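You operate a simulated robot arm through the tools that you are given. There is no shell and no other tool.

You run a simulated two-armed robot. Do the job below in one go: nothing can be reset, and whatever is moved stays where it is left.

JOB
Change the winder's cone to brown and set the dial to FAST.
Fine: free the thread first; the old cone goes on its peg in the rack; then hold the new thread.

The check looks at the end state, three seconds after you hand in, the way a careful person would. Anything else that was tipped, shoved, dropped, spilled or broken makes it a failure.

ROBOT AND FRAMES
Two 6-joint arms with fingered hands on one trunk that stands fixed in place. Base frame: the origin is at the foot of the trunk, x ahead of it, y to its left, z up; the work surface is at about z = 780. Units: mm, rad, N and s.
The left shoulder is at [40, 182, 1317], the right one opposite. With the tool pointing down near the work surface each hand reaches from about 480 to 820 mm from the base axis, measured 20 degrees to its own side. Payload 4.9 kg a hand.
The tool frame of a hand sits at the grasp point between the pads (the TCP): z along the fingers, y along the line on which they close. The tips reach 32 mm beyond it. The gripper opens to 200 mm; its body begins 89 mm behind the TCP. The gripper is a hand of 4 fingers: y runs from the thumb to the fingers, the wrist lies at [0, 0, -252] in the tool frame, and closing takes about 1.5 s.
Orientation is that of the tool frame in the base frame, as [roll, pitch, yaw] about the fixed x, y, z axes, in that order (R = Rz(yaw) Ry(pitch) Rx(roll)). With the fingers straight down and closing along the base's y, the tool's x points along the base's -x, its y along +y and its z along -z.

CONTROLS
- The arms move only by the tool send_rows. It takes "left_rows", "right_rows" or both (then of equal length, played together; a hand with none holds still); each is a list of rows, each an object (a shift or turn left out is 0, a gripper value left out holds the last) with "angular": the turn, a rotation vector about the tool's x, y, z in units of 45 degrees (1.0 is 45 degrees), a list of three; "dp": the shift along the tool's x, y, z in units of 100 mm (1.0 is 100 mm), a list of three. In form: [{"angular": [ax, ay, az], "dp": [x, y, z]}, ...]. A call has 1 to 20 rows; each row is the pose to reach, as a shift and turn from the pose commanded when the call began, along the tool's axes at that moment. "left_hand" and "right_hand" are, for a hand that has rows, the finger opening in mm, from 0 to 200, set as the call begins (left out, the last holds). A call with a number of a shift or a turn outside -1 to 1 is refused whole. Each row takes 0.2 s and may step no farther than 50 mm and 0.15 rad from the row before; otherwise, or with a gripper value out of range, the whole call is refused. A pose out of reach is approached as far as the arm can. The call stops where the force on the tool passes 40 N (or 10 N more than at its start, if that is more) or the arm is blocked; 0.2 s more then pass. The fingers move at their own pace (about 153 mm/s each) and stop on an object; they squeeze with about 21 N. The grip force told is the motor's: it shows also when the fingers shut on nothing. Time passes only in rows, and 0.2 s behind the last, so rows that repeat a pose let the fingers close. The reply holds the time, the measured pose of the TCP, the force on the tool along the base axes, the opening and the grip force, in the units named above and with some noise, with the torque about the TCP (base axes, N m) and any sound that the robot's microphone picked up, and new pictures: "views" is both (left out), scene, wrist or none (wrist: the cameras of the hands that moved).
- Cameras (640 x 400 px; columns grow to the right, rows downward): "scene" is now at [83.5, -48.7, 1550.5]; the picture's right is [-0.52, -0.85, 0.00], its down [-0.55, 0.33, -0.77] and it looks along [0.65, -0.40, -0.64] (base axes); focal length 362 px, centre (320, 200). "left" rides on the left gripper at [-69, -69, -116] in its tool frame; the picture's right is [0.71, -0.71, 0.00], its down [0.54, 0.54, -0.64] and it looks along [0.45, 0.45, 0.77] (tool axes); focal length 226 px, centre (320, 200). "right" rides on the right gripper at [69, -69, -116] in its tool frame; the picture's right is [0.71, 0.71, 0.00], its down [-0.54, 0.54, -0.64] and it looks along [-0.45, 0.46, 0.77] (tool axes); focal length 226 px, centre (320, 200). There is no depth. A picture from a camera that has moved, and an enlarged one, comes with that camera's place and axes in the base frame and with its lens. The place of the scene camera against the robot may be out by one fixed shift of up to 18 mm in any direction.
- move_fingers(finger1, finger2, finger3, thumb_bend, hand): sets how far each is bent, from 0 (flat) to 100 (curled in); at 30 the hand is open as for a grip, at 70 the pads meet at the TCP. One left out holds its place. A second passes; each finger stops where it meets its share of the squeeze, and holds until it gets a number again. A gripper value or a shape takes the hand back. It gives what a move gives, with no picture; readings hold the bend of each and the force on the fingers (four entries, about 0 where the hand has none), thumb and palm.
- set_grasp(shape, hand): the hand has 4 fingers and takes this shape, open, in about a second: jaw (thumb against the fingers, like two jaws); tri (thumb and two fingers); tip (a fingertip pinch); poke (one finger out to press); point (the index stretched); flat (the hand flat); cup (the hand cupped); fist (a fist). The gripper value then closes the fingers along that shape, each until it touches; the sizes above hold for jaw. It gives what a move gives, with no picture.
- turn_head(pan, tilt): turns the head with the scene camera to pan (to the left, within 1.501 rad either way) and tilt (down, from -0.506 to 1.204), counted from straight ahead of the robot. It gives what a move gives, and a new picture of the scene camera.
- inspect(camera, box): a new picture of the part [left, top, right, bottom] of that camera's present view, enlarged. No time passes.
- sign_off(): hands the job in; it is judged then, once.

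Places have to be worked out from the pictures, the camera data and where the tool is seen. Open the grippers and draw the arms clear of the work before you hand the job in, unless the task says otherwise.

The tools are called after "Emit:" as a command line: name --argument value ..., lists and objects as JSON in quotes. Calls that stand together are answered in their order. send_rows: Moves the arms, as the interface text tells. Its arguments: {"type":"object","properties":{"left_rows":{"type":"array"},"left_hand":{"type":"number"},"right_rows":{"type":"array"},"right_hand":{"type":"number"},"views":{"type":"string","enum":["both","scene","wrist","none"]}},"required":[]} The other tools are called the same way: set_grasp (shape, hand) gives the hand a shape; move_fingers (finger1, finger2, finger3, thumb_bend, hand) moves the fingers one by one; turn_head (pan, tilt) turns the head that bears the scene camera; inspect (camera, box) takes an enlarged picture of a part of a camera's view; sign_off () hands the job in.

At the start:

```text
time: 0.0
left_ee_pos: [730.6, 98.9, 1071.2]
left_tool_rot: [-3.141, 0.001, 2.787]
left_contact_force: [-0.1, 0.3, 0.2]
left_ft_torque: [-0.02, 0.0, 0.01]
left_width: 199.9
left_grasp_force: 0.0
left_shape: jaw
left_bend: [30.0, 30.0, 30.0, 30.0]
left_finger forces: [0.0, 0.0, 0.0, 0.0, 0.0, 0.0]
right_ee_pos: [451.5, -512.9, 1150.1]
right_tool_rot: [3.141, 0.001, 2.787]
right_contact_force: [-0.4, 0.2, -0.4]
right_ft_torque: [0.01, -0.01, 0.02]
right_width: 199.8
right_grasp_force: 0.0
right_shape: jaw
right_bend: [30.0, 30.0, 30.0, 30.0]
right_finger forces: [0.0, 0.0, 0.1, 0.0, 0.0, 0.0]
head pan, tilt (commanded): [-0.546, 0.698]
```

scene: 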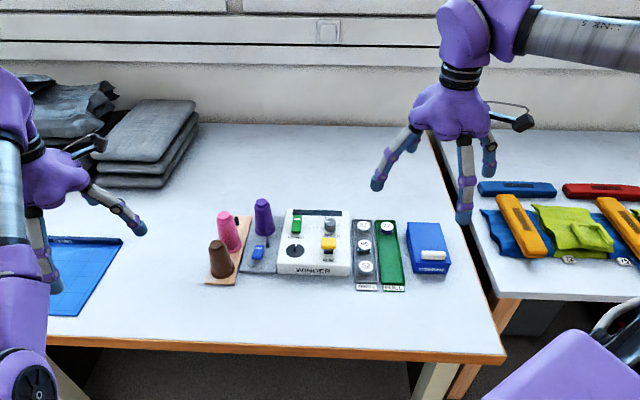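
right: 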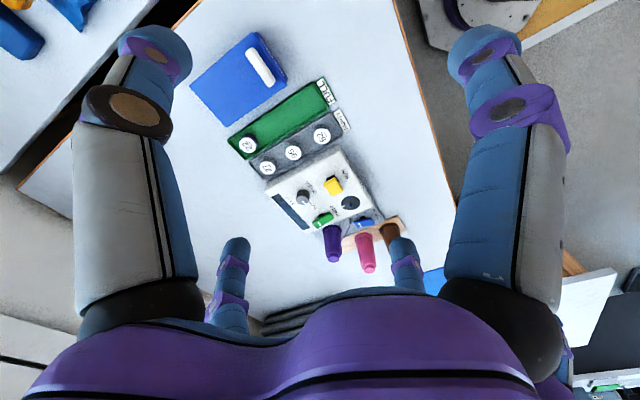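
left: 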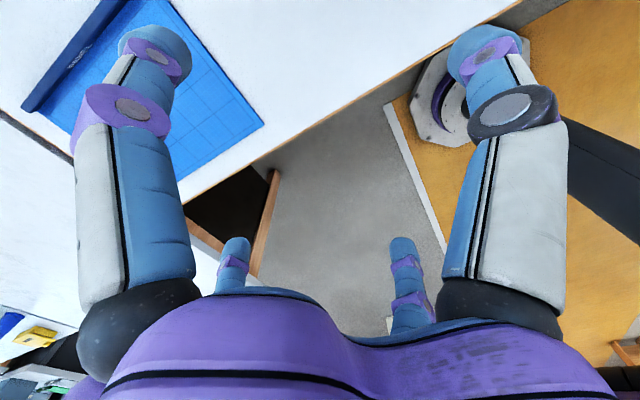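

I start by looking closely at the winder region in the scene view and in the right hand's view; the winder, rack and bobbin strips appear in the middle of the table.

Emit:
inspect --camera "scene" --box '[190, 180, 360, 300]'

Emit:
inspect --camera "scene" --box '[270, 190, 460, 300]'

Emit:
inspect --camera "right" --box '[200, 80, 440, 290]'

```text
3.33 times, centred on (275, 240) of scene
camera zoom: at [83.5, -48.7, 1550.5], right [-0.52, -0.85, 0.0], down [-0.55, 0.33, -0.77], along [0.65, -0.4, -0.64], focal length 1208 px, centre (470, 67)
```

zoom: 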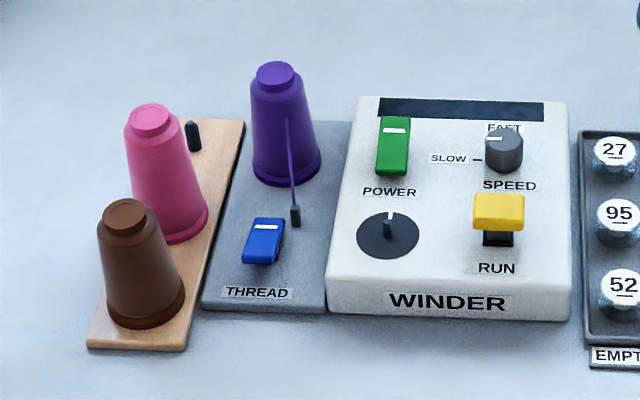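

```text
3.37 times, centred on (365, 245) of scene
camera zoom: at [83.5, -48.7, 1550.5], right [-0.52, -0.85, 0.0], down [-0.55, 0.33, -0.77], along [0.65, -0.4, -0.64], focal length 1220 px, centre (168, 48)
```

zoom: 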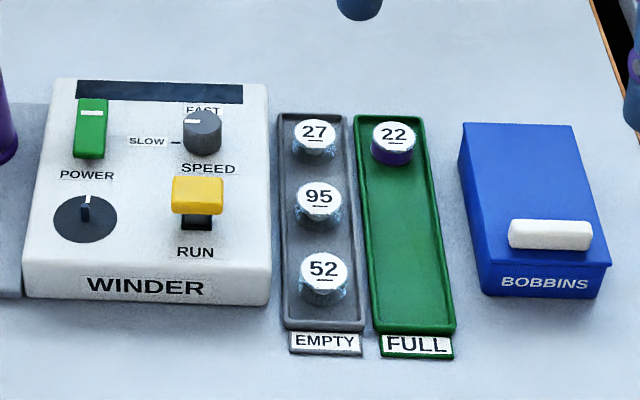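

```text
1.90 times, centred on (320, 185) of right
camera zoom: at [363.2, -553.5, 1266.8], right [-0.42, 0.91, 0.0], down [0.7, 0.32, 0.64], along [0.58, 0.27, -0.77], focal length 431 px, centre (320, 229)
```

zoom: 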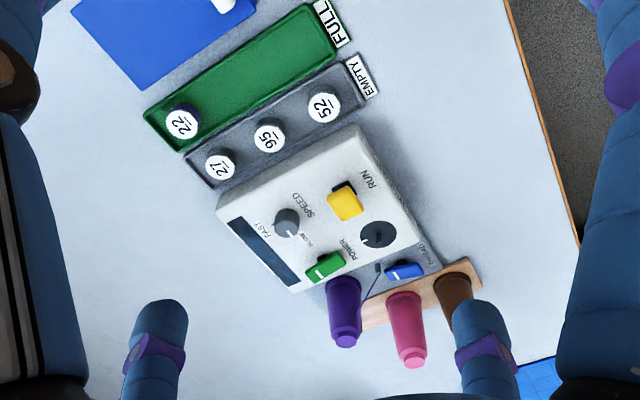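

The scene and wrist views agree: purple cone on the spindle near [815,-305], the blue THREAD clamp near [747,-251], brown near [733,-143], and the empty peg near [883,-243]. I move the right hand toward the winder, staying high, to get a closer look with its camera, and draw the left hand away from the work.

Emit:
send_rows --right_rows '[{"dp": [-0.2, 0.33, 0.1]}, {"dp": [-0.4, 0.66, 0.2]}, {"dp": [-0.6, 0.9, 0.3]}, {"dp": [-0.6, 1.0, 0.5]}, {"dp": [-0.6, 1.0, 0.5]}]' --left_rows '[{"dp": [0.2, 0.2, 0]}, {"dp": [0.4, 0.4, 0]}, {"dp": [0.6, 0.6, 0]}, {"dp": [0.8, 0.8, 0]}, {"dp": [1.0, 1.0, 0]}]' --views "both"

```text
time: 1.2
left_ee_pos: [726.2, 201.5, 1032.8]
left_tool_rot: [3.14, 0.002, 2.786]
left_contact_force: [-0.4, -0.8, -0.6]
left_ft_torque: [0.02, 0.01, -0.03]
left_width: 200.2
left_grasp_force: 0.0
left_shape: jaw
left_bend: [30.0, 30.0, 30.0, 30.0]
left_finger forces: [0.1, 0.0, 0.0, 0.0, 0.0, 0.0]
left hand out of reach, approached as far as the arm can: row 1, 2, 3, 4, 5
right_ee_pos: [541.2, -438.1, 1098.8]
right_tool_rot: [3.141, 0.001, 2.787]
right_contact_force: [0.5, -0.5, -0.4]
right_ft_torque: [0.05, 0.02, -0.01]
right_width: 199.9
right_grasp_force: 0.1
right_shape: jaw
right_bend: [30.0, 30.0, 30.0, 30.0]
right_finger forces: [0.0, 0.1, 0.0, 0.1, 0.0, 0.0]
head pan, tilt (commanded): [-0.546, 0.698]
camera scene: at [83.5, -49.4, 1550.5], right [-0.52, -0.85, 0.0], down [-0.55, 0.33, -0.77], along [0.65, -0.4, -0.64], focal length 362 px, centre (320, 200)
camera right: at [453.0, -478.6, 1214.5], right [-0.42, 0.91, 0.0], down [0.7, 0.32, 0.64], along [0.58, 0.27, -0.77], focal length 226 px, centre (320, 200)
camera left: at [766.5, 112.3, 1148.8], right [-0.91, -0.42, 0.0], down [-0.32, 0.7, 0.64], along [-0.27, 0.58, -0.77], focal length 226 px, centre (320, 200)
```

scene: 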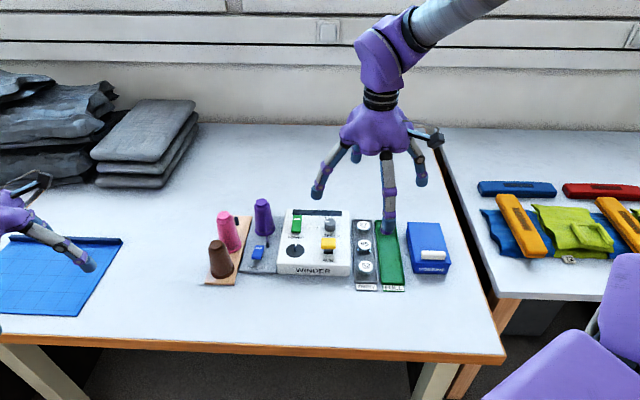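
right: 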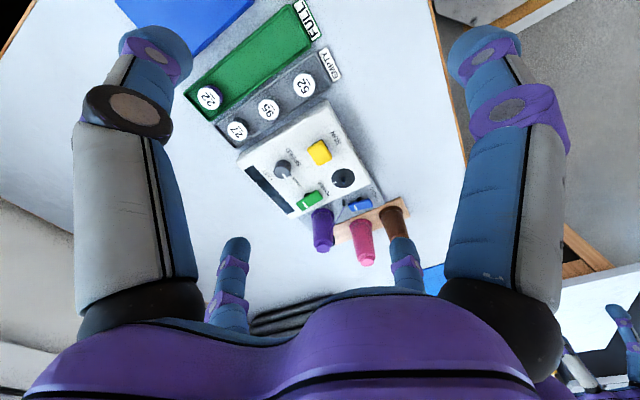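
left: 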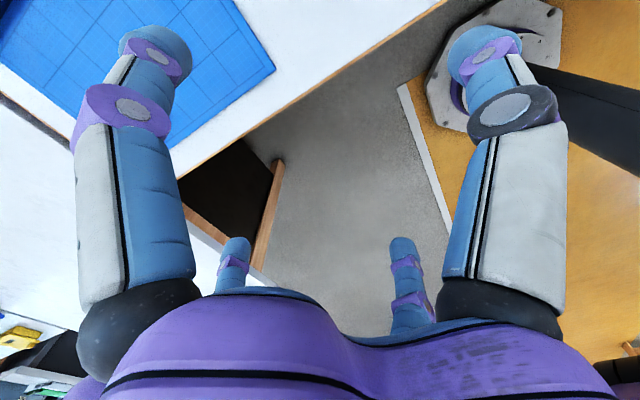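

The left hand is now clear over the mat side. The right hand's four digits sit in a cross (thumb at -y, fingers at +x, -x, +y of the tool). I go nearer with the right hand's camera to study the clamp, spindle and knob.

Emit:
send_rows --right_rows '[{"dp": [-0.1, 0.3, 0.15]}, {"dp": [-0.2, 0.6, 0.3]}, {"dp": [-0.3, 0.9, 0.5]}, {"dp": [-0.4, 1.0, 0.7]}, {"dp": [-0.4, 1.0, 0.7]}]' --views "wrist"

Emit:
inspect --camera "right" --box '[190, 60, 430, 270]'

```text
time: 2.4
left_ee_pos: [725.6, 201.5, 1033.3]
left_tool_rot: [-3.141, 0.0, 2.787]
left_contact_force: [-0.1, 0.2, -1.1]
left_ft_torque: [0.0, 0.03, 0.01]
left_width: 199.8
left_grasp_force: 0.1
left_shape: jaw
left_bend: [30.0, 30.0, 30.0, 30.0]
left_finger forces: [0.0, 0.0, 0.0, 0.0, 0.0, 0.1]
right_ee_pos: [542.6, -432.3, 1037.2]
right_tool_rot: [3.138, 0.001, 2.788]
right_contact_force: [0.4, 0.7, -0.5]
right_ft_torque: [-0.01, 0.03, -0.02]
right_width: 200.0
right_grasp_force: 0.1
right_shape: jaw
right_bend: [30.0, 30.0, 30.0, 30.0]
right_finger forces: [0.0, 0.0, 0.0, 0.0, 0.0, 0.1]
right hand out of reach, approached as far as the arm can: row 1, 2, 3, 4, 5
head pan, tilt (commanded): [-0.546, 0.698]
camera right: at [454.5, -471.7, 1153.7], right [-0.42, 0.91, 0.0], down [0.69, 0.32, 0.65], along [0.59, 0.27, -0.76], focal length 226 px, centre (320, 200)
```

right: 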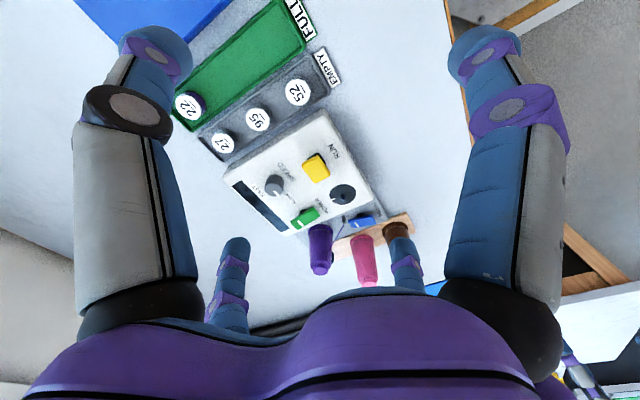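

```text
1.90 times, centred on (310, 165) of right
camera zoom: at [454.5, -471.7, 1153.7], right [-0.42, 0.91, 0.0], down [0.69, 0.32, 0.65], along [0.59, 0.27, -0.76], focal length 431 px, centre (339, 267)
```

zoom: 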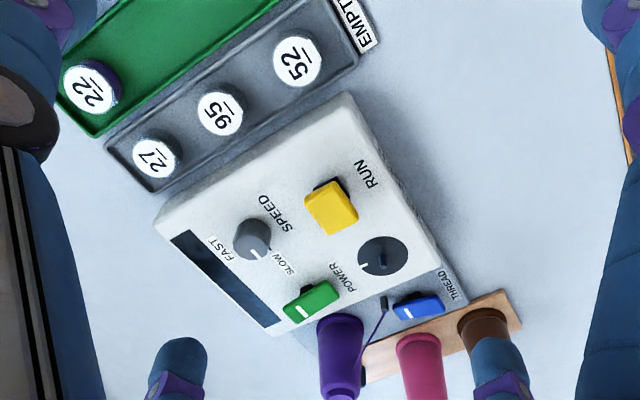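

The arm stopped short of the commanded spot (about 70 mm in x and y), apparently a joint limit with this hand yaw. I test turning the hand to the left (about base +z) in free space to see whether reach opens up.

Emit:
send_rows --right_rows '[{"angular": [0, 0, -0.15]}, {"angular": [0, 0, -0.3]}, {"angular": [0, 0, -0.45]}, {"angular": [0, 0, -0.6]}, {"angular": [0, 0, -0.6]}]' --views "none"

```text
time: 3.6
left_ee_pos: [726.6, 201.1, 1032.0]
left_tool_rot: [3.14, -0.001, 2.788]
left_contact_force: [-0.6, -0.1, 1.1]
left_ft_torque: [0.02, 0.03, -0.05]
left_width: 199.7
left_grasp_force: 0.1
left_shape: jaw
left_bend: [30.0, 30.0, 30.0, 30.0]
left_finger forces: [0.0, 0.1, 0.0, 0.0, 0.0, 0.0]
right_ee_pos: [543.1, -432.5, 1038.5]
right_tool_rot: [-3.141, 0.001, -3.023]
right_contact_force: [-0.4, 0.6, -0.4]
right_ft_torque: [-0.01, 0.04, 0.01]
right_width: 200.1
right_grasp_force: 0.2
right_shape: jaw
right_bend: [30.0, 30.0, 30.0, 30.0]
right_finger forces: [0.1, 0.0, 0.1, 0.1, 0.1, 0.0]
head pan, tilt (commanded): [-0.546, 0.698]
```

Turning worked without complaint (hand yaw now about 3.26). I retry the approach toward [620,-340,1000].

Emit:
send_rows --right_rows '[{"dp": [-0.2, 0.2, 0.1]}, {"dp": [-0.4, 0.4, 0.2]}, {"dp": [-0.6, 0.6, 0.3]}, {"dp": [-0.87, 0.82, 0.38]}, {"dp": [-0.87, 0.82, 0.38]}]' --views "wrist"

```text
time: 4.8
left_ee_pos: [725.4, 202.3, 1032.8]
left_tool_rot: [-3.141, 0.0, 2.788]
left_contact_force: [0.7, -1.2, 1.4]
left_ft_torque: [-0.01, 0.01, -0.01]
left_width: 199.8
left_grasp_force: 0.1
left_shape: jaw
left_bend: [30.0, 30.0, 30.0, 30.0]
left_finger forces: [0.0, 0.0, 0.1, 0.1, 0.1, 0.0]
right_ee_pos: [538.7, -428.7, 1019.0]
right_tool_rot: [3.14, 0.002, -3.025]
right_contact_force: [-1.1, 0.0, 0.2]
right_ft_torque: [0.0, 0.01, 0.01]
right_width: 200.1
right_grasp_force: 0.0
right_shape: jaw
right_bend: [30.0, 30.0, 30.0, 30.0]
right_finger forces: [0.1, 0.0, 0.0, 0.0, 0.0, 0.1]
right hand out of reach, approached as far as the arm can: row 1, 2, 3, 4, 5
head pan, tilt (commanded): [-0.546, 0.698]
camera right: at [478.7, -505.4, 1135.6], right [-0.79, 0.62, 0.0], down [0.47, 0.6, 0.64], along [0.4, 0.51, -0.76], focal length 226 px, centre (320, 200)
```

right: 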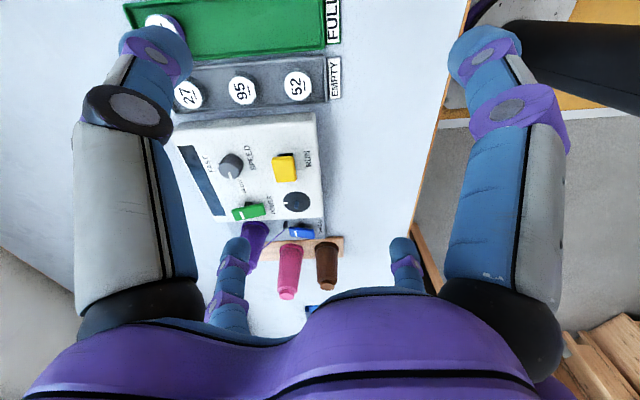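

The limit acts on the arm itself, not the hand's yaw. I look at the right arm's posture with the head to understand which joint blocks it.

Emit:
turn_head --pan -1.0 --tilt 0.35

Emit:
turn_head --pan 0.5 --tilt 0.5

```text
time: 5.7
left_ee_pos: [726.3, 202.0, 1032.7]
left_tool_rot: [-3.141, -0.001, 2.787]
left_contact_force: [-1.0, -0.1, -0.7]
left_ft_torque: [-0.02, 0.0, 0.01]
left_width: 199.9
left_grasp_force: 0.2
left_shape: jaw
left_bend: [30.0, 30.0, 30.0, 30.0]
left_finger forces: [0.0, 0.1, 0.1, 0.0, 0.0, 0.0]
right_ee_pos: [539.8, -429.2, 1018.6]
right_tool_rot: [3.14, 0.001, -3.024]
right_contact_force: [-0.4, 0.1, -1.2]
right_ft_torque: [-0.05, 0.01, 0.01]
right_width: 199.9
right_grasp_force: 0.0
right_shape: jaw
right_bend: [30.0, 30.0, 30.0, 30.0]
right_finger forces: [0.0, 0.0, 0.0, 0.0, 0.0, 0.0]
head pan, tilt (commanded): [-1.0, 0.351]
camera scene: at [61.2, -82.9, 1581.7], right [-0.84, -0.54, 0.0], down [-0.19, 0.29, -0.94], along [0.51, -0.79, -0.34], focal length 362 px, centre (320, 200)
```

scene: 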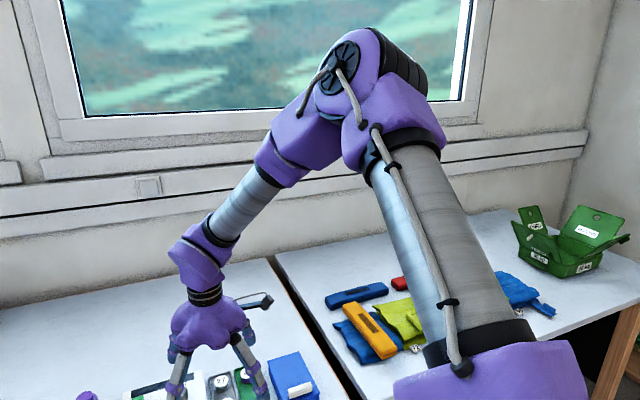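

```text
time: 7.3
left_ee_pos: [726.3, 200.9, 1032.7]
left_tool_rot: [3.141, 0.0, 2.786]
left_contact_force: [0.3, 0.3, -0.4]
left_ft_torque: [0.0, -0.02, -0.02]
left_width: 200.0
left_grasp_force: 0.1
left_shape: jaw
left_bend: [30.0, 30.0, 30.0, 30.0]
left_finger forces: [0.0, 0.0, 0.0, 0.1, 0.0, 0.1]
right_ee_pos: [539.6, -429.2, 1018.3]
right_tool_rot: [3.139, 0.0, -3.025]
right_contact_force: [-0.2, 0.8, -0.2]
right_ft_torque: [-0.01, -0.01, -0.02]
right_width: 199.8
right_grasp_force: 0.1
right_shape: jaw
right_bend: [30.0, 30.0, 30.0, 30.0]
right_finger forces: [0.0, 0.0, 0.0, 0.1, 0.0, 0.0]
head pan, tilt (commanded): [0.499, 0.499]
camera scene: at [90.7, 38.9, 1568.1], right [0.48, -0.88, 0.0], down [-0.42, -0.23, -0.88], along [0.77, 0.42, -0.48], focal length 362 px, centre (320, 200)
```

scene: 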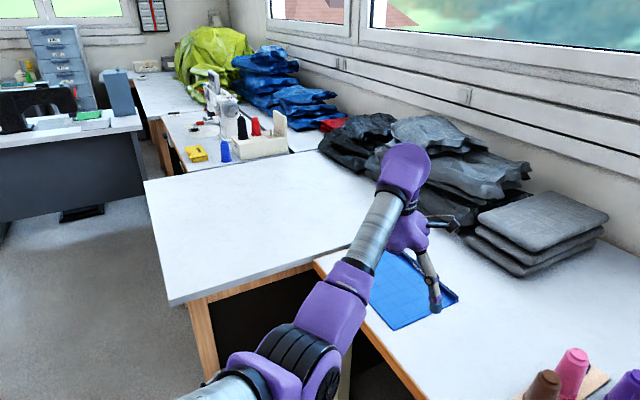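

The right arm is elbow-up with the forearm sloping down. I probe what is limited with small test moves in free air: first straight forward (+x) 50 mm.

Emit:
send_rows --right_rows '[{"dp": [-0.25, -0.03, 0]}, {"dp": [-0.5, -0.06, 0]}, {"dp": [-0.5, -0.06, 0]}]' --views "none"

```text
time: 8.1
left_ee_pos: [725.2, 202.1, 1032.6]
left_tool_rot: [-3.141, -0.002, 2.788]
left_contact_force: [0.8, -0.7, -0.3]
left_ft_torque: [0.05, -0.02, -0.02]
left_width: 199.8
left_grasp_force: 0.1
left_shape: jaw
left_bend: [30.0, 30.0, 30.0, 30.0]
left_finger forces: [0.0, 0.0, 0.0, 0.0, 0.0, 0.1]
right_ee_pos: [564.5, -454.6, 1022.4]
right_tool_rot: [3.14, 0.003, -3.024]
right_contact_force: [0.4, -0.6, 0.6]
right_ft_torque: [0.05, -0.02, -0.01]
right_width: 200.1
right_grasp_force: 0.0
right_shape: jaw
right_bend: [30.0, 30.0, 30.0, 30.0]
right_finger forces: [0.0, 0.0, 0.0, 0.1, 0.1, 0.1]
right hand out of reach, approached as far as the arm can: row 1, 2, 3
head pan, tilt (commanded): [0.499, 0.499]
```

The limit looks like a vertical plane (x+y about 110 mm for the TCP), regardless of yaw. I test whether tilting the fingers forward, which I need anyway for the far cones, changes that.

Emit:
send_rows --right_rows '[{"angular": [0, -0.18, 0]}, {"angular": [0, -0.36, 0]}, {"angular": [0, -0.54, 0]}, {"angular": [0, -0.54, 0], "dp": [-0.28, 0.22, 0]}, {"angular": [0, -0.54, 0], "dp": [-0.555, 0.44, 0]}, {"angular": [0, -0.54, 0], "dp": [-0.8, 0.7, 0]}, {"angular": [0, -0.54, 0], "dp": [-0.8, 0.7, 0]}]' --views "none"

```text
time: 9.7
left_ee_pos: [726.6, 203.3, 1032.5]
left_tool_rot: [3.141, -0.001, 2.788]
left_contact_force: [0.2, 0.1, -0.5]
left_ft_torque: [0.0, -0.03, 0.01]
left_width: 199.8
left_grasp_force: 0.0
left_shape: jaw
left_bend: [30.0, 30.0, 30.0, 30.0]
left_finger forces: [0.1, 0.0, 0.0, 0.1, 0.0, 0.1]
right_ee_pos: [616.9, -396.5, 1022.1]
right_tool_rot: [3.139, 0.427, -3.024]
right_contact_force: [-0.3, 0.5, 0.1]
right_ft_torque: [-0.01, 0.01, 0.02]
right_width: 200.0
right_grasp_force: 0.1
right_shape: jaw
right_bend: [30.0, 30.0, 30.0, 30.0]
right_finger forces: [0.1, 0.0, 0.1, 0.1, 0.0, 0.0]
right hand out of reach, approached as far as the arm can: row 6, 7
head pan, tilt (commanded): [0.499, 0.499]
```

The tilt helps by exactly the wrist's set-back, so it is a limit on the wrist centre position (shoulder joint). I look at the shoulder side of the arm to understand its kinematics.

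Emit:
turn_head --pan -1.4 --tilt 0.6

Emit:
turn_head --pan -0.9 --tilt 0.1

Emit:
turn_head --pan 0.9 --tilt 0.7

```text
time: 11.6
left_ee_pos: [726.3, 201.8, 1031.3]
left_tool_rot: [-3.141, 0.001, 2.789]
left_contact_force: [-0.5, -0.6, 0.0]
left_ft_torque: [0.03, 0.01, 0.0]
left_width: 200.0
left_grasp_force: 0.2
left_shape: jaw
left_bend: [30.0, 30.0, 30.0, 30.0]
left_finger forces: [0.1, 0.1, 0.0, 0.0, 0.1, 0.0]
right_ee_pos: [617.9, -396.5, 1022.3]
right_tool_rot: [3.14, 0.425, -3.024]
right_contact_force: [-0.1, -0.2, 0.5]
right_ft_torque: [0.03, -0.02, 0.0]
right_width: 199.9
right_grasp_force: 0.1
right_shape: jaw
right_bend: [30.0, 30.0, 30.0, 30.0]
right_finger forces: [0.1, 0.1, 0.0, 0.0, 0.0, 0.0]
head pan, tilt (commanded): [-1.4, 0.6]
camera scene: at [25.9, -91.7, 1559.0], right [-0.99, -0.17, 0.0], down [-0.1, 0.56, -0.83], along [0.14, -0.81, -0.56], focal length 362 px, centre (320, 200)
```

scene: 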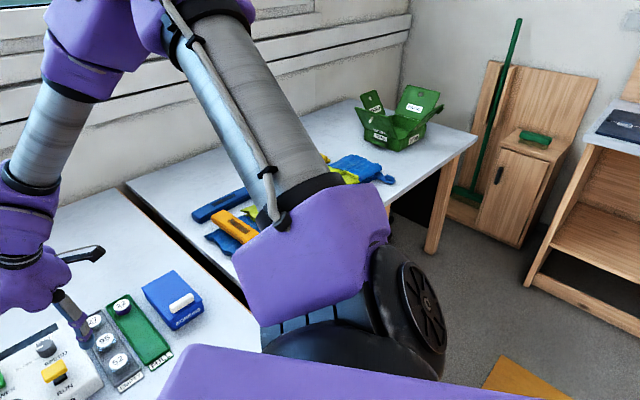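

```text
time: 12.5
left_ee_pos: [726.6, 201.4, 1031.9]
left_tool_rot: [3.141, -0.001, 2.788]
left_contact_force: [-0.2, -0.1, -0.8]
left_ft_torque: [-0.03, -0.01, -0.01]
left_width: 200.1
left_grasp_force: 0.1
left_shape: jaw
left_bend: [30.0, 30.0, 30.0, 30.0]
left_finger forces: [0.1, 0.0, 0.0, 0.0, 0.0, 0.1]
right_ee_pos: [617.9, -396.5, 1022.4]
right_tool_rot: [3.138, 0.425, -3.024]
right_contact_force: [0.0, 0.4, -0.7]
right_ft_torque: [-0.01, 0.02, 0.0]
right_width: 200.0
right_grasp_force: 0.1
right_shape: jaw
right_bend: [30.0, 30.0, 30.0, 30.0]
right_finger forces: [0.0, 0.0, 0.1, 0.0, 0.1, 0.0]
head pan, tilt (commanded): [-0.901, 0.099]
camera scene: at [67.9, -76.8, 1605.1], right [-0.78, -0.62, 0.0], down [-0.06, 0.08, -0.99], along [0.62, -0.78, -0.1], focal length 362 px, centre (320, 200)
```

scene: 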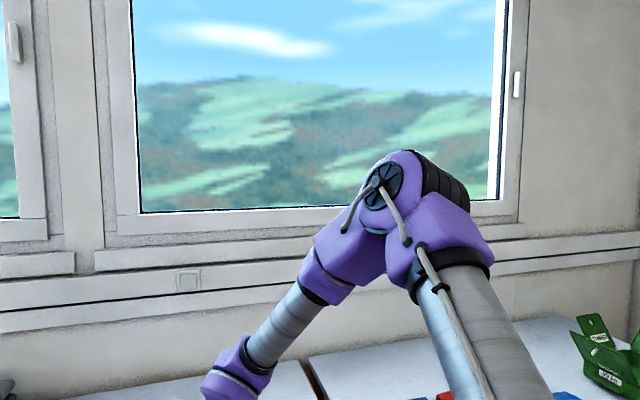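

```text
time: 14.3
left_ee_pos: [726.5, 200.6, 1032.8]
left_tool_rot: [-3.141, -0.001, 2.789]
left_contact_force: [-0.5, -0.6, -0.2]
left_ft_torque: [0.0, -0.04, 0.01]
left_width: 199.9
left_grasp_force: 0.0
left_shape: jaw
left_bend: [30.0, 30.0, 30.0, 30.0]
left_finger forces: [0.0, 0.0, 0.1, 0.0, 0.0, 0.0]
right_ee_pos: [617.6, -396.5, 1022.3]
right_tool_rot: [3.139, 0.424, -3.025]
right_contact_force: [0.5, 0.2, -0.9]
right_ft_torque: [0.02, -0.01, -0.03]
right_width: 199.9
right_grasp_force: 0.0
right_shape: jaw
right_bend: [30.0, 30.0, 30.0, 30.0]
right_finger forces: [0.0, 0.0, 0.1, 0.1, 0.0, 0.1]
head pan, tilt (commanded): [0.901, 0.7]
camera scene: at [63.6, 61.9, 1550.4], right [0.78, -0.62, 0.0], down [-0.4, -0.5, -0.77], along [0.48, 0.6, -0.64], focal length 362 px, centre (320, 200)
```

scene: 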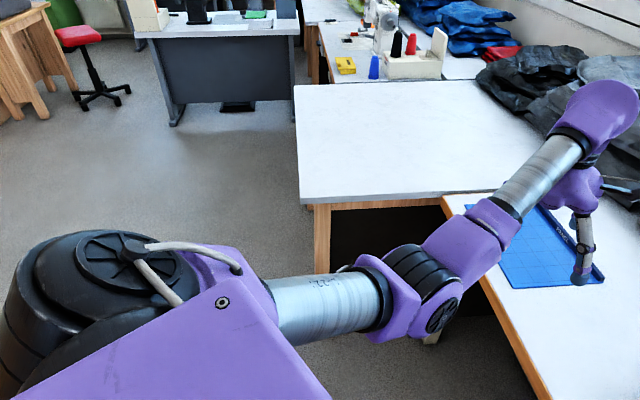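

The data fit a shoulder joint at its limit, or a forearm-roll limit. To tell which, I tilt the fingers sideways (toward the left) in free air and push forward-left again.

Emit:
send_rows --right_rows '[{"angular": [-0.18, 0, 0]}, {"angular": [-0.36, 0, 0]}, {"angular": [-0.5, 0, 0]}, {"angular": [-0.5, 0, 0], "dp": [-0.3, 0.26, 0.14]}, {"angular": [-0.5, 0, 0], "dp": [-0.6, 0.52, 0.28]}, {"angular": [-0.5, 0, 0], "dp": [-0.91, 0.79, 0.41]}, {"angular": [-0.5, 0, 0], "dp": [-0.91, 0.79, 0.41]}]' --views "none"

```text
time: 15.9
left_ee_pos: [726.0, 201.5, 1032.3]
left_tool_rot: [-3.142, 0.0, 2.787]
left_contact_force: [0.6, 0.6, 0.3]
left_ft_torque: [-0.03, -0.01, -0.02]
left_width: 200.0
left_grasp_force: 0.1
left_shape: jaw
left_bend: [30.0, 30.0, 30.0, 30.0]
left_finger forces: [0.0, 0.1, 0.1, 0.0, 0.1, 0.1]
right_ee_pos: [654.0, -359.6, 1025.2]
right_tool_rot: [2.748, 0.426, -3.025]
right_contact_force: [0.0, -0.8, -0.3]
right_ft_torque: [-0.01, 0.0, 0.01]
right_width: 199.9
right_grasp_force: 0.0
right_shape: jaw
right_bend: [30.0, 30.0, 30.0, 30.0]
right_finger forces: [0.0, 0.0, 0.0, 0.0, 0.1, 0.0]
right hand out of reach, approached as far as the arm can: row 5, 6, 7
head pan, tilt (commanded): [0.901, 0.7]
```

The limit stays put whatever the hand's orientation, so the right shoulder is in a swung-up-elbow posture that cannot come inward. I will reconfigure it in free air: draw back to the right so the elbow goes straight out, then let the elbow drop below. First I back out up and to the right while levelling the hand.

Emit:
send_rows --right_rows '[{"angular": [0.16, 0, 0], "dp": [0.05, -0.16, -0.25]}, {"angular": [0.32, 0, 0], "dp": [0.1, -0.32, -0.5]}, {"angular": [0.48, 0, 0], "dp": [0.15, -0.48, -0.75]}, {"angular": [0.5, 0, 0], "dp": [0.21, -0.65, -0.99]}, {"angular": [0.5, 0, 0], "dp": [0.21, -0.65, -0.99]}]' --views "none"

Emit:
send_rows --right_rows '[{"angular": [0, 0.17, 0], "dp": [0.2, -0.2, 0]}, {"angular": [0, 0.34, 0], "dp": [0.4, -0.4, 0]}, {"angular": [0, 0.5, 0], "dp": [0.6, -0.6, 0]}, {"angular": [0, 0.54, 0], "dp": [0.8, -0.8, 0]}, {"angular": [0, 0.54, 0], "dp": [1.0, -1.0, 0]}, {"angular": [0, 0.54, 0], "dp": [1.0, -1.0, 0]}]' --views "none"

Emit:
turn_head --pan -1.1 --tilt 0.35

```text
time: 17.1
left_ee_pos: [724.7, 201.3, 1033.5]
left_tool_rot: [3.14, 0.001, 2.788]
left_contact_force: [0.4, 0.3, 0.0]
left_ft_torque: [0.02, -0.01, 0.02]
left_width: 199.9
left_grasp_force: 0.1
left_shape: jaw
left_bend: [30.0, 30.0, 30.0, 30.0]
left_finger forces: [0.1, 0.1, 0.1, 0.1, 0.1, 0.0]
right_ee_pos: [621.9, -461.7, 1075.1]
right_tool_rot: [-3.14, 0.427, -3.026]
right_contact_force: [-1.1, -0.3, -0.4]
right_ft_torque: [-0.01, 0.01, 0.01]
right_width: 200.0
right_grasp_force: 0.0
right_shape: jaw
right_bend: [30.0, 30.0, 30.0, 30.0]
right_finger forces: [0.0, 0.1, 0.0, 0.0, 0.1, 0.1]
head pan, tilt (commanded): [0.901, 0.7]
```

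```text
time: 18.5
left_ee_pos: [726.5, 202.3, 1032.6]
left_tool_rot: [3.141, 0.001, 2.789]
left_contact_force: [-0.4, -1.5, -0.4]
left_ft_torque: [0.03, -0.02, -0.01]
left_width: 199.8
left_grasp_force: 0.1
left_shape: jaw
left_bend: [30.0, 30.0, 30.0, 30.0]
left_finger forces: [0.1, 0.0, 0.0, 0.1, 0.1, 0.1]
right_ee_pos: [542.2, -570.3, 1035.6]
right_tool_rot: [-3.141, -0.001, -3.025]
right_contact_force: [-0.1, 0.3, 0.2]
right_ft_torque: [0.03, -0.02, -0.03]
right_width: 199.8
right_grasp_force: 0.0
right_shape: jaw
right_bend: [30.0, 30.0, 30.0, 30.0]
right_finger forces: [0.0, 0.0, 0.1, 0.0, 0.0, 0.0]
head pan, tilt (commanded): [0.901, 0.7]
```

```text
time: 20.4
left_ee_pos: [726.1, 200.4, 1032.6]
left_tool_rot: [-3.141, -0.001, 2.787]
left_contact_force: [0.1, 0.0, 0.0]
left_ft_torque: [-0.02, 0.01, 0.02]
left_width: 199.9
left_grasp_force: 0.0
left_shape: jaw
left_bend: [30.0, 30.0, 30.0, 30.0]
left_finger forces: [0.0, 0.0, 0.0, 0.0, 0.0, 0.0]
right_ee_pos: [542.8, -570.5, 1037.2]
right_tool_rot: [3.141, 0.0, -3.024]
right_contact_force: [0.3, 0.0, 0.5]
right_ft_torque: [0.02, 0.01, -0.01]
right_width: 199.8
right_grasp_force: 0.0
right_shape: jaw
right_bend: [30.0, 30.0, 30.0, 30.0]
right_finger forces: [0.1, 0.0, 0.0, 0.0, 0.0, 0.0]
head pan, tilt (commanded): [-1.1, 0.351]
camera scene: at [53.1, -87.5, 1581.8], right [-0.89, -0.45, 0.0], down [-0.16, 0.31, -0.94], along [0.43, -0.84, -0.34], focal length 362 px, centre (320, 200)
```

scene: 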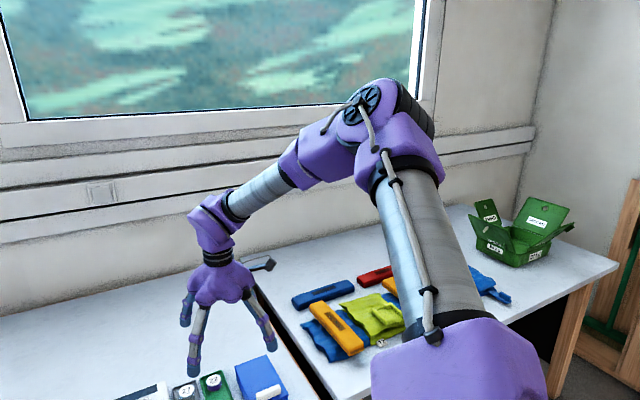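

The right hand is clear above the second table's edge. I continue drawing it back toward the shoulder so the elbow swings out sideways, watching for the reach limit.

Emit:
send_rows --right_rows '[{"dp": [0.25, -0.03, -0.12]}, {"dp": [0.5, -0.06, -0.25]}, {"dp": [0.75, -0.1, -0.37]}, {"dp": [1.0, -0.13, -0.5]}, {"dp": [1.0, -0.13, -0.5]}]' --views "scene"

```text
time: 21.6
left_ee_pos: [727.0, 201.7, 1031.2]
left_tool_rot: [-3.141, -0.001, 2.789]
left_contact_force: [0.0, 0.3, 0.7]
left_ft_torque: [-0.02, 0.0, -0.01]
left_width: 199.9
left_grasp_force: 0.0
left_shape: jaw
left_bend: [30.0, 30.0, 30.0, 30.0]
left_finger forces: [0.0, 0.0, 0.0, 0.0, 0.0, 0.0]
right_ee_pos: [469.9, -588.7, 1070.4]
right_tool_rot: [3.141, 0.0, -3.024]
right_contact_force: [-0.1, 0.2, 0.1]
right_ft_torque: [0.01, 0.01, 0.02]
right_width: 199.9
right_grasp_force: 0.1
right_shape: jaw
right_bend: [30.0, 30.0, 30.0, 30.0]
right_finger forces: [0.0, 0.0, 0.1, 0.0, 0.0, 0.1]
right hand out of reach, approached as far as the arm can: row 4, 5
head pan, tilt (commanded): [-1.1, 0.351]
camera scene: at [53.5, -88.0, 1581.7], right [-0.89, -0.45, 0.0], down [-0.16, 0.31, -0.94], along [0.43, -0.84, -0.34], focal length 362 px, centre (320, 200)
```

scene: 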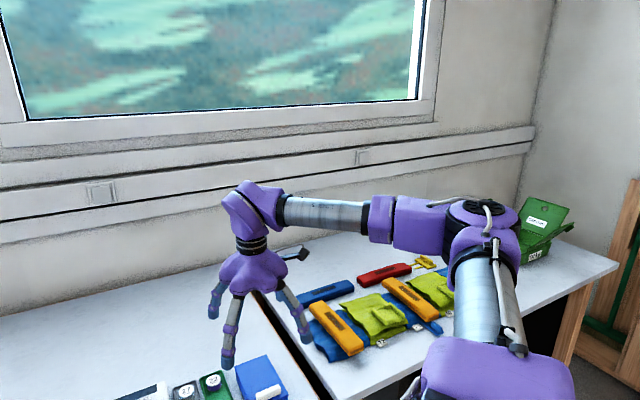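

The elbow has swung out sideways to the boundary as predicted. Now I slide the hand downward so the elbow drops below the shoulder line.

Emit:
send_rows --right_rows '[{"dp": [0.1, 0, 0.2]}, {"dp": [0.1, 0, 0.4]}, {"dp": [0.1, 0, 0.6]}, {"dp": [0.1, 0, 0.8]}, {"dp": [0.1, 0, 0.8]}]' --views "scene"

```text
time: 22.8
left_ee_pos: [726.7, 202.1, 1032.3]
left_tool_rot: [-3.142, 0.0, 2.788]
left_contact_force: [1.0, 0.0, -0.1]
left_ft_torque: [-0.03, -0.01, 0.04]
left_width: 199.9
left_grasp_force: 0.0
left_shape: jaw
left_bend: [30.0, 30.0, 30.0, 30.0]
left_finger forces: [0.0, 0.0, 0.0, 0.0, 0.0, 0.0]
right_ee_pos: [463.7, -587.8, 992.2]
right_tool_rot: [-3.14, 0.001, -3.023]
right_contact_force: [0.8, -0.6, -0.2]
right_ft_torque: [0.01, 0.01, -0.01]
right_width: 199.9
right_grasp_force: 0.0
right_shape: jaw
right_bend: [30.0, 30.0, 30.0, 30.0]
right_finger forces: [0.1, 0.1, 0.0, 0.1, 0.1, 0.0]
right hand out of reach, approached as far as the arm can: row 1, 2, 3
head pan, tilt (commanded): [-1.1, 0.351]
camera scene: at [53.1, -87.7, 1581.8], right [-0.89, -0.45, 0.0], down [-0.16, 0.31, -0.94], along [0.43, -0.84, -0.34], focal length 362 px, centre (320, 200)
```

scene: 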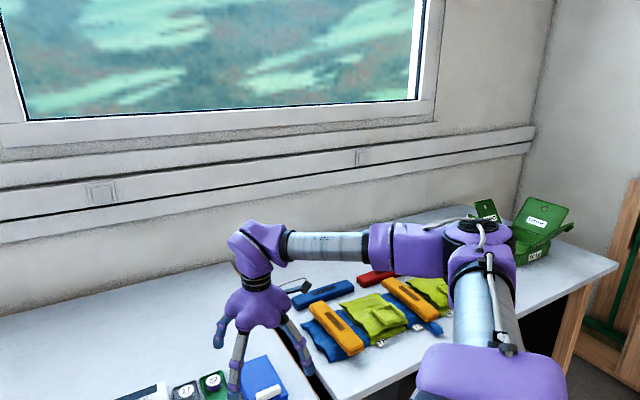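

The elbow is now level with the shoulder. I push slightly back in and lower once more so that it passes below, then check.

Emit:
send_rows --right_rows '[{"dp": [0.2, 0, 0.12]}, {"dp": [0.3, -0.1, 0.25]}, {"dp": [0.3, -0.1, 0.4]}, {"dp": [0.2, -0.1, 0.5]}, {"dp": [0.1, -0.1, 0.5]}, {"dp": [0.0, -0.1, 0.5]}]' --views "scene"

```text
time: 24.2
left_ee_pos: [725.9, 201.2, 1031.1]
left_tool_rot: [3.141, 0.001, 2.788]
left_contact_force: [0.2, 0.4, 0.2]
left_ft_torque: [0.0, 0.0, -0.01]
left_width: 199.8
left_grasp_force: 0.1
left_shape: jaw
left_bend: [30.0, 30.0, 30.0, 30.0]
left_finger forces: [0.0, 0.0, 0.1, 0.0, 0.0, 0.1]
right_ee_pos: [462.3, -600.4, 941.8]
right_tool_rot: [3.141, -0.001, -3.024]
right_contact_force: [0.3, 0.2, 1.0]
right_ft_torque: [-0.01, 0.02, -0.02]
right_width: 200.0
right_grasp_force: 0.0
right_shape: jaw
right_bend: [30.0, 30.0, 30.0, 30.0]
right_finger forces: [0.1, 0.0, 0.1, 0.0, 0.0, 0.0]
right hand out of reach, approached as far as the arm can: row 1, 2, 3, 4
head pan, tilt (commanded): [-1.1, 0.351]
camera scene: at [52.9, -87.8, 1581.8], right [-0.89, -0.45, 0.0], down [-0.16, 0.31, -0.94], along [0.43, -0.84, -0.34], focal length 362 px, centre (320, 200)
```

scene: 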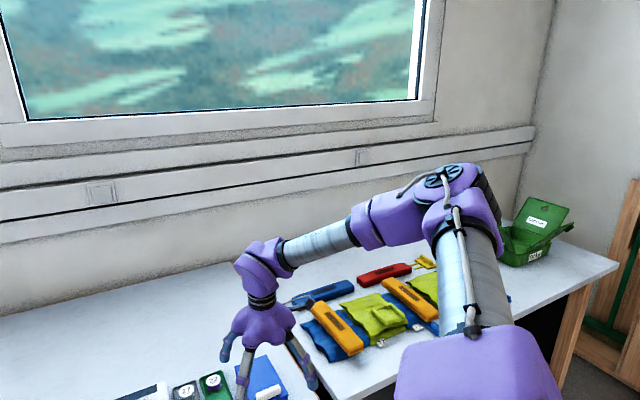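

The elbow slipped back up when I came off the boundary. I go up again, touch the boundary, and then leave it with quick downward steps so the elbow drops.

Emit:
send_rows --right_rows '[{"dp": [0, 0, -0.35]}, {"dp": [0, 0, -0.7]}, {"dp": [0, 0, -1.0]}, {"dp": [0, 0, -1.0]}]' --views "none"

Emit:
send_rows --right_rows '[{"dp": [0.0, 0, -0.4]}, {"dp": [0.05, 0, -0.6]}, {"dp": [0.1, 0, -0.6]}, {"dp": [0.1, 0, -0.15]}, {"dp": [0.05, 0, 0.3]}, {"dp": [-0.1, 0, 0.7]}, {"dp": [-0.3, 0, 1.0]}, {"dp": [-0.5, 0, 1.0]}]' --views "scene"

```text
time: 25.2
left_ee_pos: [726.3, 201.1, 1032.4]
left_tool_rot: [-3.141, -0.001, 2.788]
left_contact_force: [0.2, -0.1, -0.4]
left_ft_torque: [0.03, 0.02, -0.01]
left_width: 199.9
left_grasp_force: 0.0
left_shape: jaw
left_bend: [30.0, 30.0, 30.0, 30.0]
left_finger forces: [0.1, 0.0, 0.0, 0.1, 0.1, 0.0]
right_ee_pos: [470.9, -589.4, 1039.4]
right_tool_rot: [3.141, 0.001, -3.025]
right_contact_force: [-0.5, -0.2, -0.7]
right_ft_torque: [0.01, -0.02, 0.02]
right_width: 200.0
right_grasp_force: 0.0
right_shape: jaw
right_bend: [30.0, 30.0, 30.0, 30.0]
right_finger forces: [0.0, 0.1, 0.0, 0.1, 0.1, 0.0]
right hand out of reach, approached as far as the arm can: row 2, 3, 4
head pan, tilt (commanded): [-1.1, 0.351]
```

```text
time: 27.0
left_ee_pos: [725.1, 200.3, 1032.2]
left_tool_rot: [3.141, 0.002, 2.786]
left_contact_force: [-0.6, -0.5, 0.0]
left_ft_torque: [0.01, 0.01, -0.03]
left_width: 199.6
left_grasp_force: 0.1
left_shape: jaw
left_bend: [30.0, 30.0, 30.0, 30.0]
left_finger forces: [0.1, 0.0, 0.0, 0.0, 0.0, 0.0]
right_ee_pos: [520.1, -581.5, 938.6]
right_tool_rot: [-3.14, -0.002, -3.026]
right_contact_force: [-0.2, 0.9, 0.3]
right_ft_torque: [0.01, -0.05, 0.0]
right_width: 200.1
right_grasp_force: 0.0
right_shape: jaw
right_bend: [30.0, 30.0, 30.0, 30.0]
right_finger forces: [0.0, 0.0, 0.1, 0.0, 0.0, 0.0]
right hand out of reach, approached as far as the arm can: row 2, 3, 4
head pan, tilt (commanded): [-1.1, 0.351]
camera scene: at [52.5, -87.6, 1581.8], right [-0.89, -0.45, 0.0], down [-0.16, 0.31, -0.94], along [0.43, -0.84, -0.34], focal length 362 px, centre (320, 200)
```

scene: 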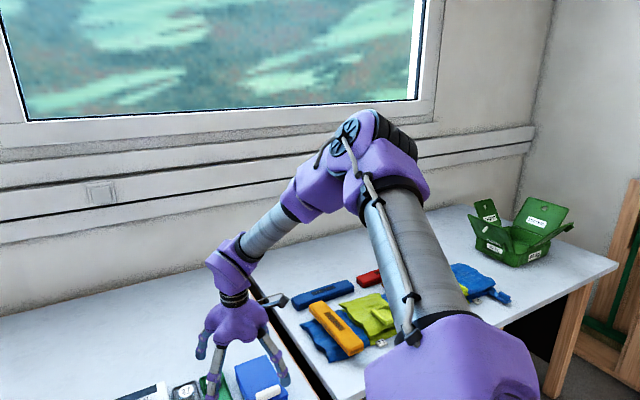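

Leaving downward brings the elbow up again, so I try the opposite: touch the boundary low, then leave it with quick upward steps.

Emit:
send_rows --right_rows '[{"dp": [0.3, 0, -0.2]}, {"dp": [0.6, 0, -0.45]}, {"dp": [0.68, 0, -0.5]}, {"dp": [0.68, 0, -0.5]}]' --views "none"

Emit:
send_rows --right_rows '[{"dp": [-0.02, 0, -0.45]}, {"dp": [-0.2, 0, -0.9]}, {"dp": [-0.45, 0, -1.0]}, {"dp": [-0.7, 0, -1.0]}, {"dp": [-0.7, 0, -1.0]}]' --views "scene"

```text
time: 28.0
left_ee_pos: [726.2, 200.9, 1031.9]
left_tool_rot: [-3.142, 0.001, 2.788]
left_contact_force: [0.2, -1.0, 0.2]
left_ft_torque: [0.03, -0.02, 0.0]
left_width: 199.8
left_grasp_force: 0.0
left_shape: jaw
left_bend: [30.0, 30.0, 30.0, 30.0]
left_finger forces: [0.0, 0.0, 0.0, 0.0, 0.0, 0.0]
right_ee_pos: [463.0, -583.6, 987.4]
right_tool_rot: [3.139, 0.001, -3.025]
right_contact_force: [0.1, -0.7, -1.2]
right_ft_torque: [0.0, 0.02, 0.0]
right_width: 200.0
right_grasp_force: 0.1
right_shape: jaw
right_bend: [30.0, 30.0, 30.0, 30.0]
right_finger forces: [0.1, 0.1, 0.0, 0.0, 0.0, 0.0]
right hand out of reach, approached as far as the arm can: row 2, 3, 4
head pan, tilt (commanded): [-1.1, 0.351]
```

```text
time: 29.2
left_ee_pos: [726.1, 200.8, 1032.1]
left_tool_rot: [-3.141, -0.001, 2.787]
left_contact_force: [0.4, 0.6, -0.4]
left_ft_torque: [0.0, 0.01, -0.02]
left_width: 199.8
left_grasp_force: 0.2
left_shape: jaw
left_bend: [30.0, 30.0, 30.0, 30.0]
left_finger forces: [0.0, 0.0, 0.0, 0.0, 0.0, 0.0]
right_ee_pos: [488.1, -579.8, 1083.6]
right_tool_rot: [3.139, 0.002, -3.025]
right_contact_force: [-0.6, 0.5, 0.1]
right_ft_torque: [0.02, 0.0, -0.02]
right_width: 199.9
right_grasp_force: 0.0
right_shape: jaw
right_bend: [30.0, 30.0, 30.0, 30.0]
right_finger forces: [0.0, 0.0, 0.1, 0.0, 0.0, 0.1]
right hand out of reach, approached as far as the arm can: row 1, 3, 4, 5
head pan, tilt (commanded): [-1.1, 0.351]
camera scene: at [53.2, -87.5, 1581.8], right [-0.89, -0.45, 0.0], down [-0.16, 0.31, -0.94], along [0.43, -0.84, -0.34], focal length 362 px, centre (320, 200)
```

scene: 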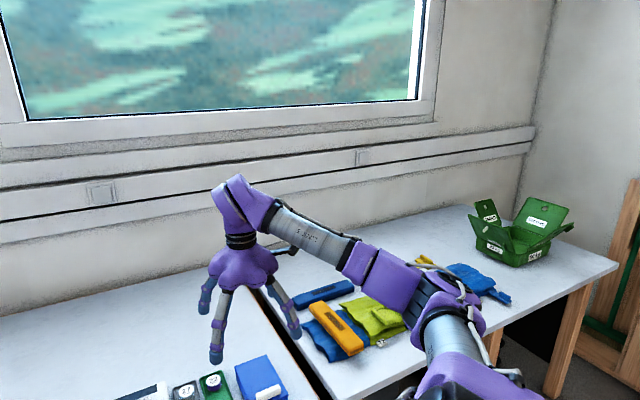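

The elbow has dropped below the shoulder now, which is the posture I need. Next I tilt the fingers forward and move forward-left and a bit down.

Emit:
send_rows --right_rows '[{"angular": [0, -0.12, 0], "dp": [-0.1, 0.1, 0.15]}, {"angular": [0, -0.25, 0], "dp": [-0.2, 0.2, 0.3]}, {"angular": [0, -0.38, 0], "dp": [-0.35, 0.3, 0.45]}, {"angular": [0, -0.5, 0], "dp": [-0.5, 0.4, 0.6]}, {"angular": [0, -0.5, 0], "dp": [-0.67, 0.53, 0.8]}, {"angular": [0, -0.5, 0], "dp": [-0.67, 0.53, 0.8]}]' --views "scene"

```text
time: 30.6
left_ee_pos: [726.5, 200.6, 1033.2]
left_tool_rot: [3.141, 0.001, 2.788]
left_contact_force: [1.1, 0.7, -0.3]
left_ft_torque: [0.02, 0.0, 0.02]
left_width: 200.0
left_grasp_force: 0.1
left_shape: jaw
left_bend: [30.0, 30.0, 30.0, 30.0]
left_finger forces: [0.1, 0.0, 0.0, 0.1, 0.0, 0.0]
right_ee_pos: [547.0, -520.8, 1000.9]
right_tool_rot: [3.14, 0.393, -3.025]
right_contact_force: [-0.5, -0.2, -0.2]
right_ft_torque: [0.03, 0.01, 0.01]
right_width: 200.1
right_grasp_force: 0.0
right_shape: jaw
right_bend: [30.0, 30.0, 30.0, 30.0]
right_finger forces: [0.0, 0.0, 0.0, 0.0, 0.1, 0.0]
right hand out of reach, approached as far as the arm can: row 2, 3, 4
head pan, tilt (commanded): [-1.1, 0.351]
camera scene: at [53.7, -88.2, 1581.7], right [-0.89, -0.45, 0.0], down [-0.16, 0.31, -0.94], along [0.43, -0.84, -0.34], focal length 362 px, centre (320, 200)
```

scene: 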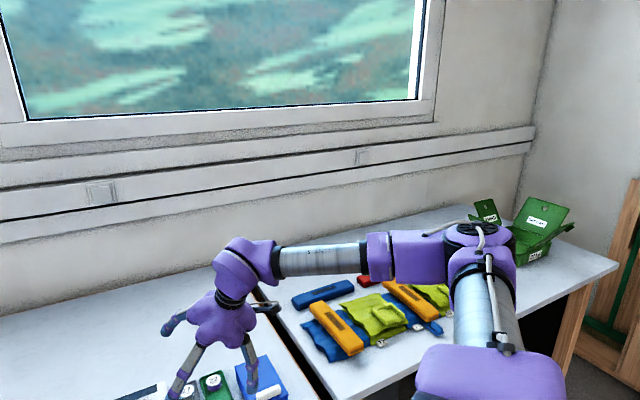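

Tilting pulled the wrist back onto the boundary, so the elbow is level again. I leave upward and forward-left from here, which dropped the elbow last time.

Emit:
send_rows --right_rows '[{"dp": [-0.235, 0.044, -0.423]}, {"dp": [-0.595, 0.17, -0.728]}, {"dp": [-0.98, 0.377, -0.676]}, {"dp": [-0.96, 0.725, -0.52]}, {"dp": [-0.96, 0.725, -0.52]}]' --views "scene"

```text
time: 31.8
left_ee_pos: [725.8, 199.8, 1032.1]
left_tool_rot: [-3.141, 0.001, 2.787]
left_contact_force: [0.7, -1.0, 0.5]
left_ft_torque: [0.04, 0.02, -0.05]
left_width: 200.2
left_grasp_force: 0.2
left_shape: jaw
left_bend: [30.0, 30.0, 30.0, 30.0]
left_finger forces: [0.0, 0.0, 0.0, 0.0, 0.0, 0.0]
right_ee_pos: [607.7, -439.4, 1083.1]
right_tool_rot: [3.139, 0.391, -3.025]
right_contact_force: [-0.3, -0.6, 0.4]
right_ft_torque: [0.03, -0.01, 0.04]
right_width: 200.0
right_grasp_force: 0.1
right_shape: jaw
right_bend: [30.0, 30.0, 30.0, 30.0]
right_finger forces: [0.0, 0.0, 0.1, 0.0, 0.1, 0.1]
head pan, tilt (commanded): [-1.1, 0.351]
camera scene: at [52.8, -88.2, 1581.8], right [-0.89, -0.45, 0.0], down [-0.16, 0.31, -0.94], along [0.43, -0.84, -0.34], focal length 362 px, centre (320, 200)
```

scene: 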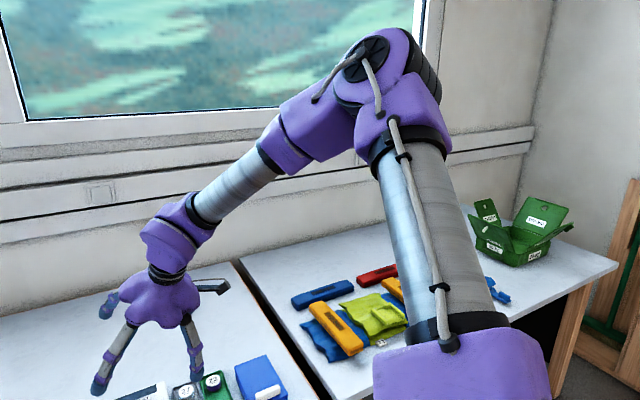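

The elbow went up again. I repeat the move that worked: level the hand, go back to the low boundary point, and leave it upward; afterwards I will tilt about the wrist, not the fingertips.

Emit:
send_rows --right_rows '[{"angular": [0, 0.15, 0], "dp": [0.25, -0.22, 0.15]}, {"angular": [0, 0.3, 0], "dp": [0.5, -0.44, 0.3]}, {"angular": [0, 0.42, 0], "dp": [0.76, -0.66, 0.46]}, {"angular": [0, 0.5, 0], "dp": [0.76, -0.66, 0.46]}, {"angular": [0, 0.5, 0], "dp": [0.76, -0.66, 0.46]}]' --views "none"

```text
time: 33.0
left_ee_pos: [726.6, 201.7, 1031.7]
left_tool_rot: [-3.141, 0.0, 2.788]
left_contact_force: [0.2, -0.2, -0.7]
left_ft_torque: [-0.04, 0.02, -0.02]
left_width: 199.9
left_grasp_force: 0.1
left_shape: jaw
left_bend: [30.0, 30.0, 30.0, 30.0]
left_finger forces: [0.0, 0.0, 0.0, 0.0, 0.0, 0.1]
right_ee_pos: [562.1, -511.7, 1013.9]
right_tool_rot: [3.141, -0.002, -3.025]
right_contact_force: [0.1, 0.0, 0.5]
right_ft_torque: [-0.04, 0.01, 0.03]
right_width: 200.0
right_grasp_force: 0.0
right_shape: jaw
right_bend: [30.0, 30.0, 30.0, 30.0]
right_finger forces: [0.0, 0.0, 0.0, 0.1, 0.1, 0.0]
head pan, tilt (commanded): [-1.1, 0.351]
```

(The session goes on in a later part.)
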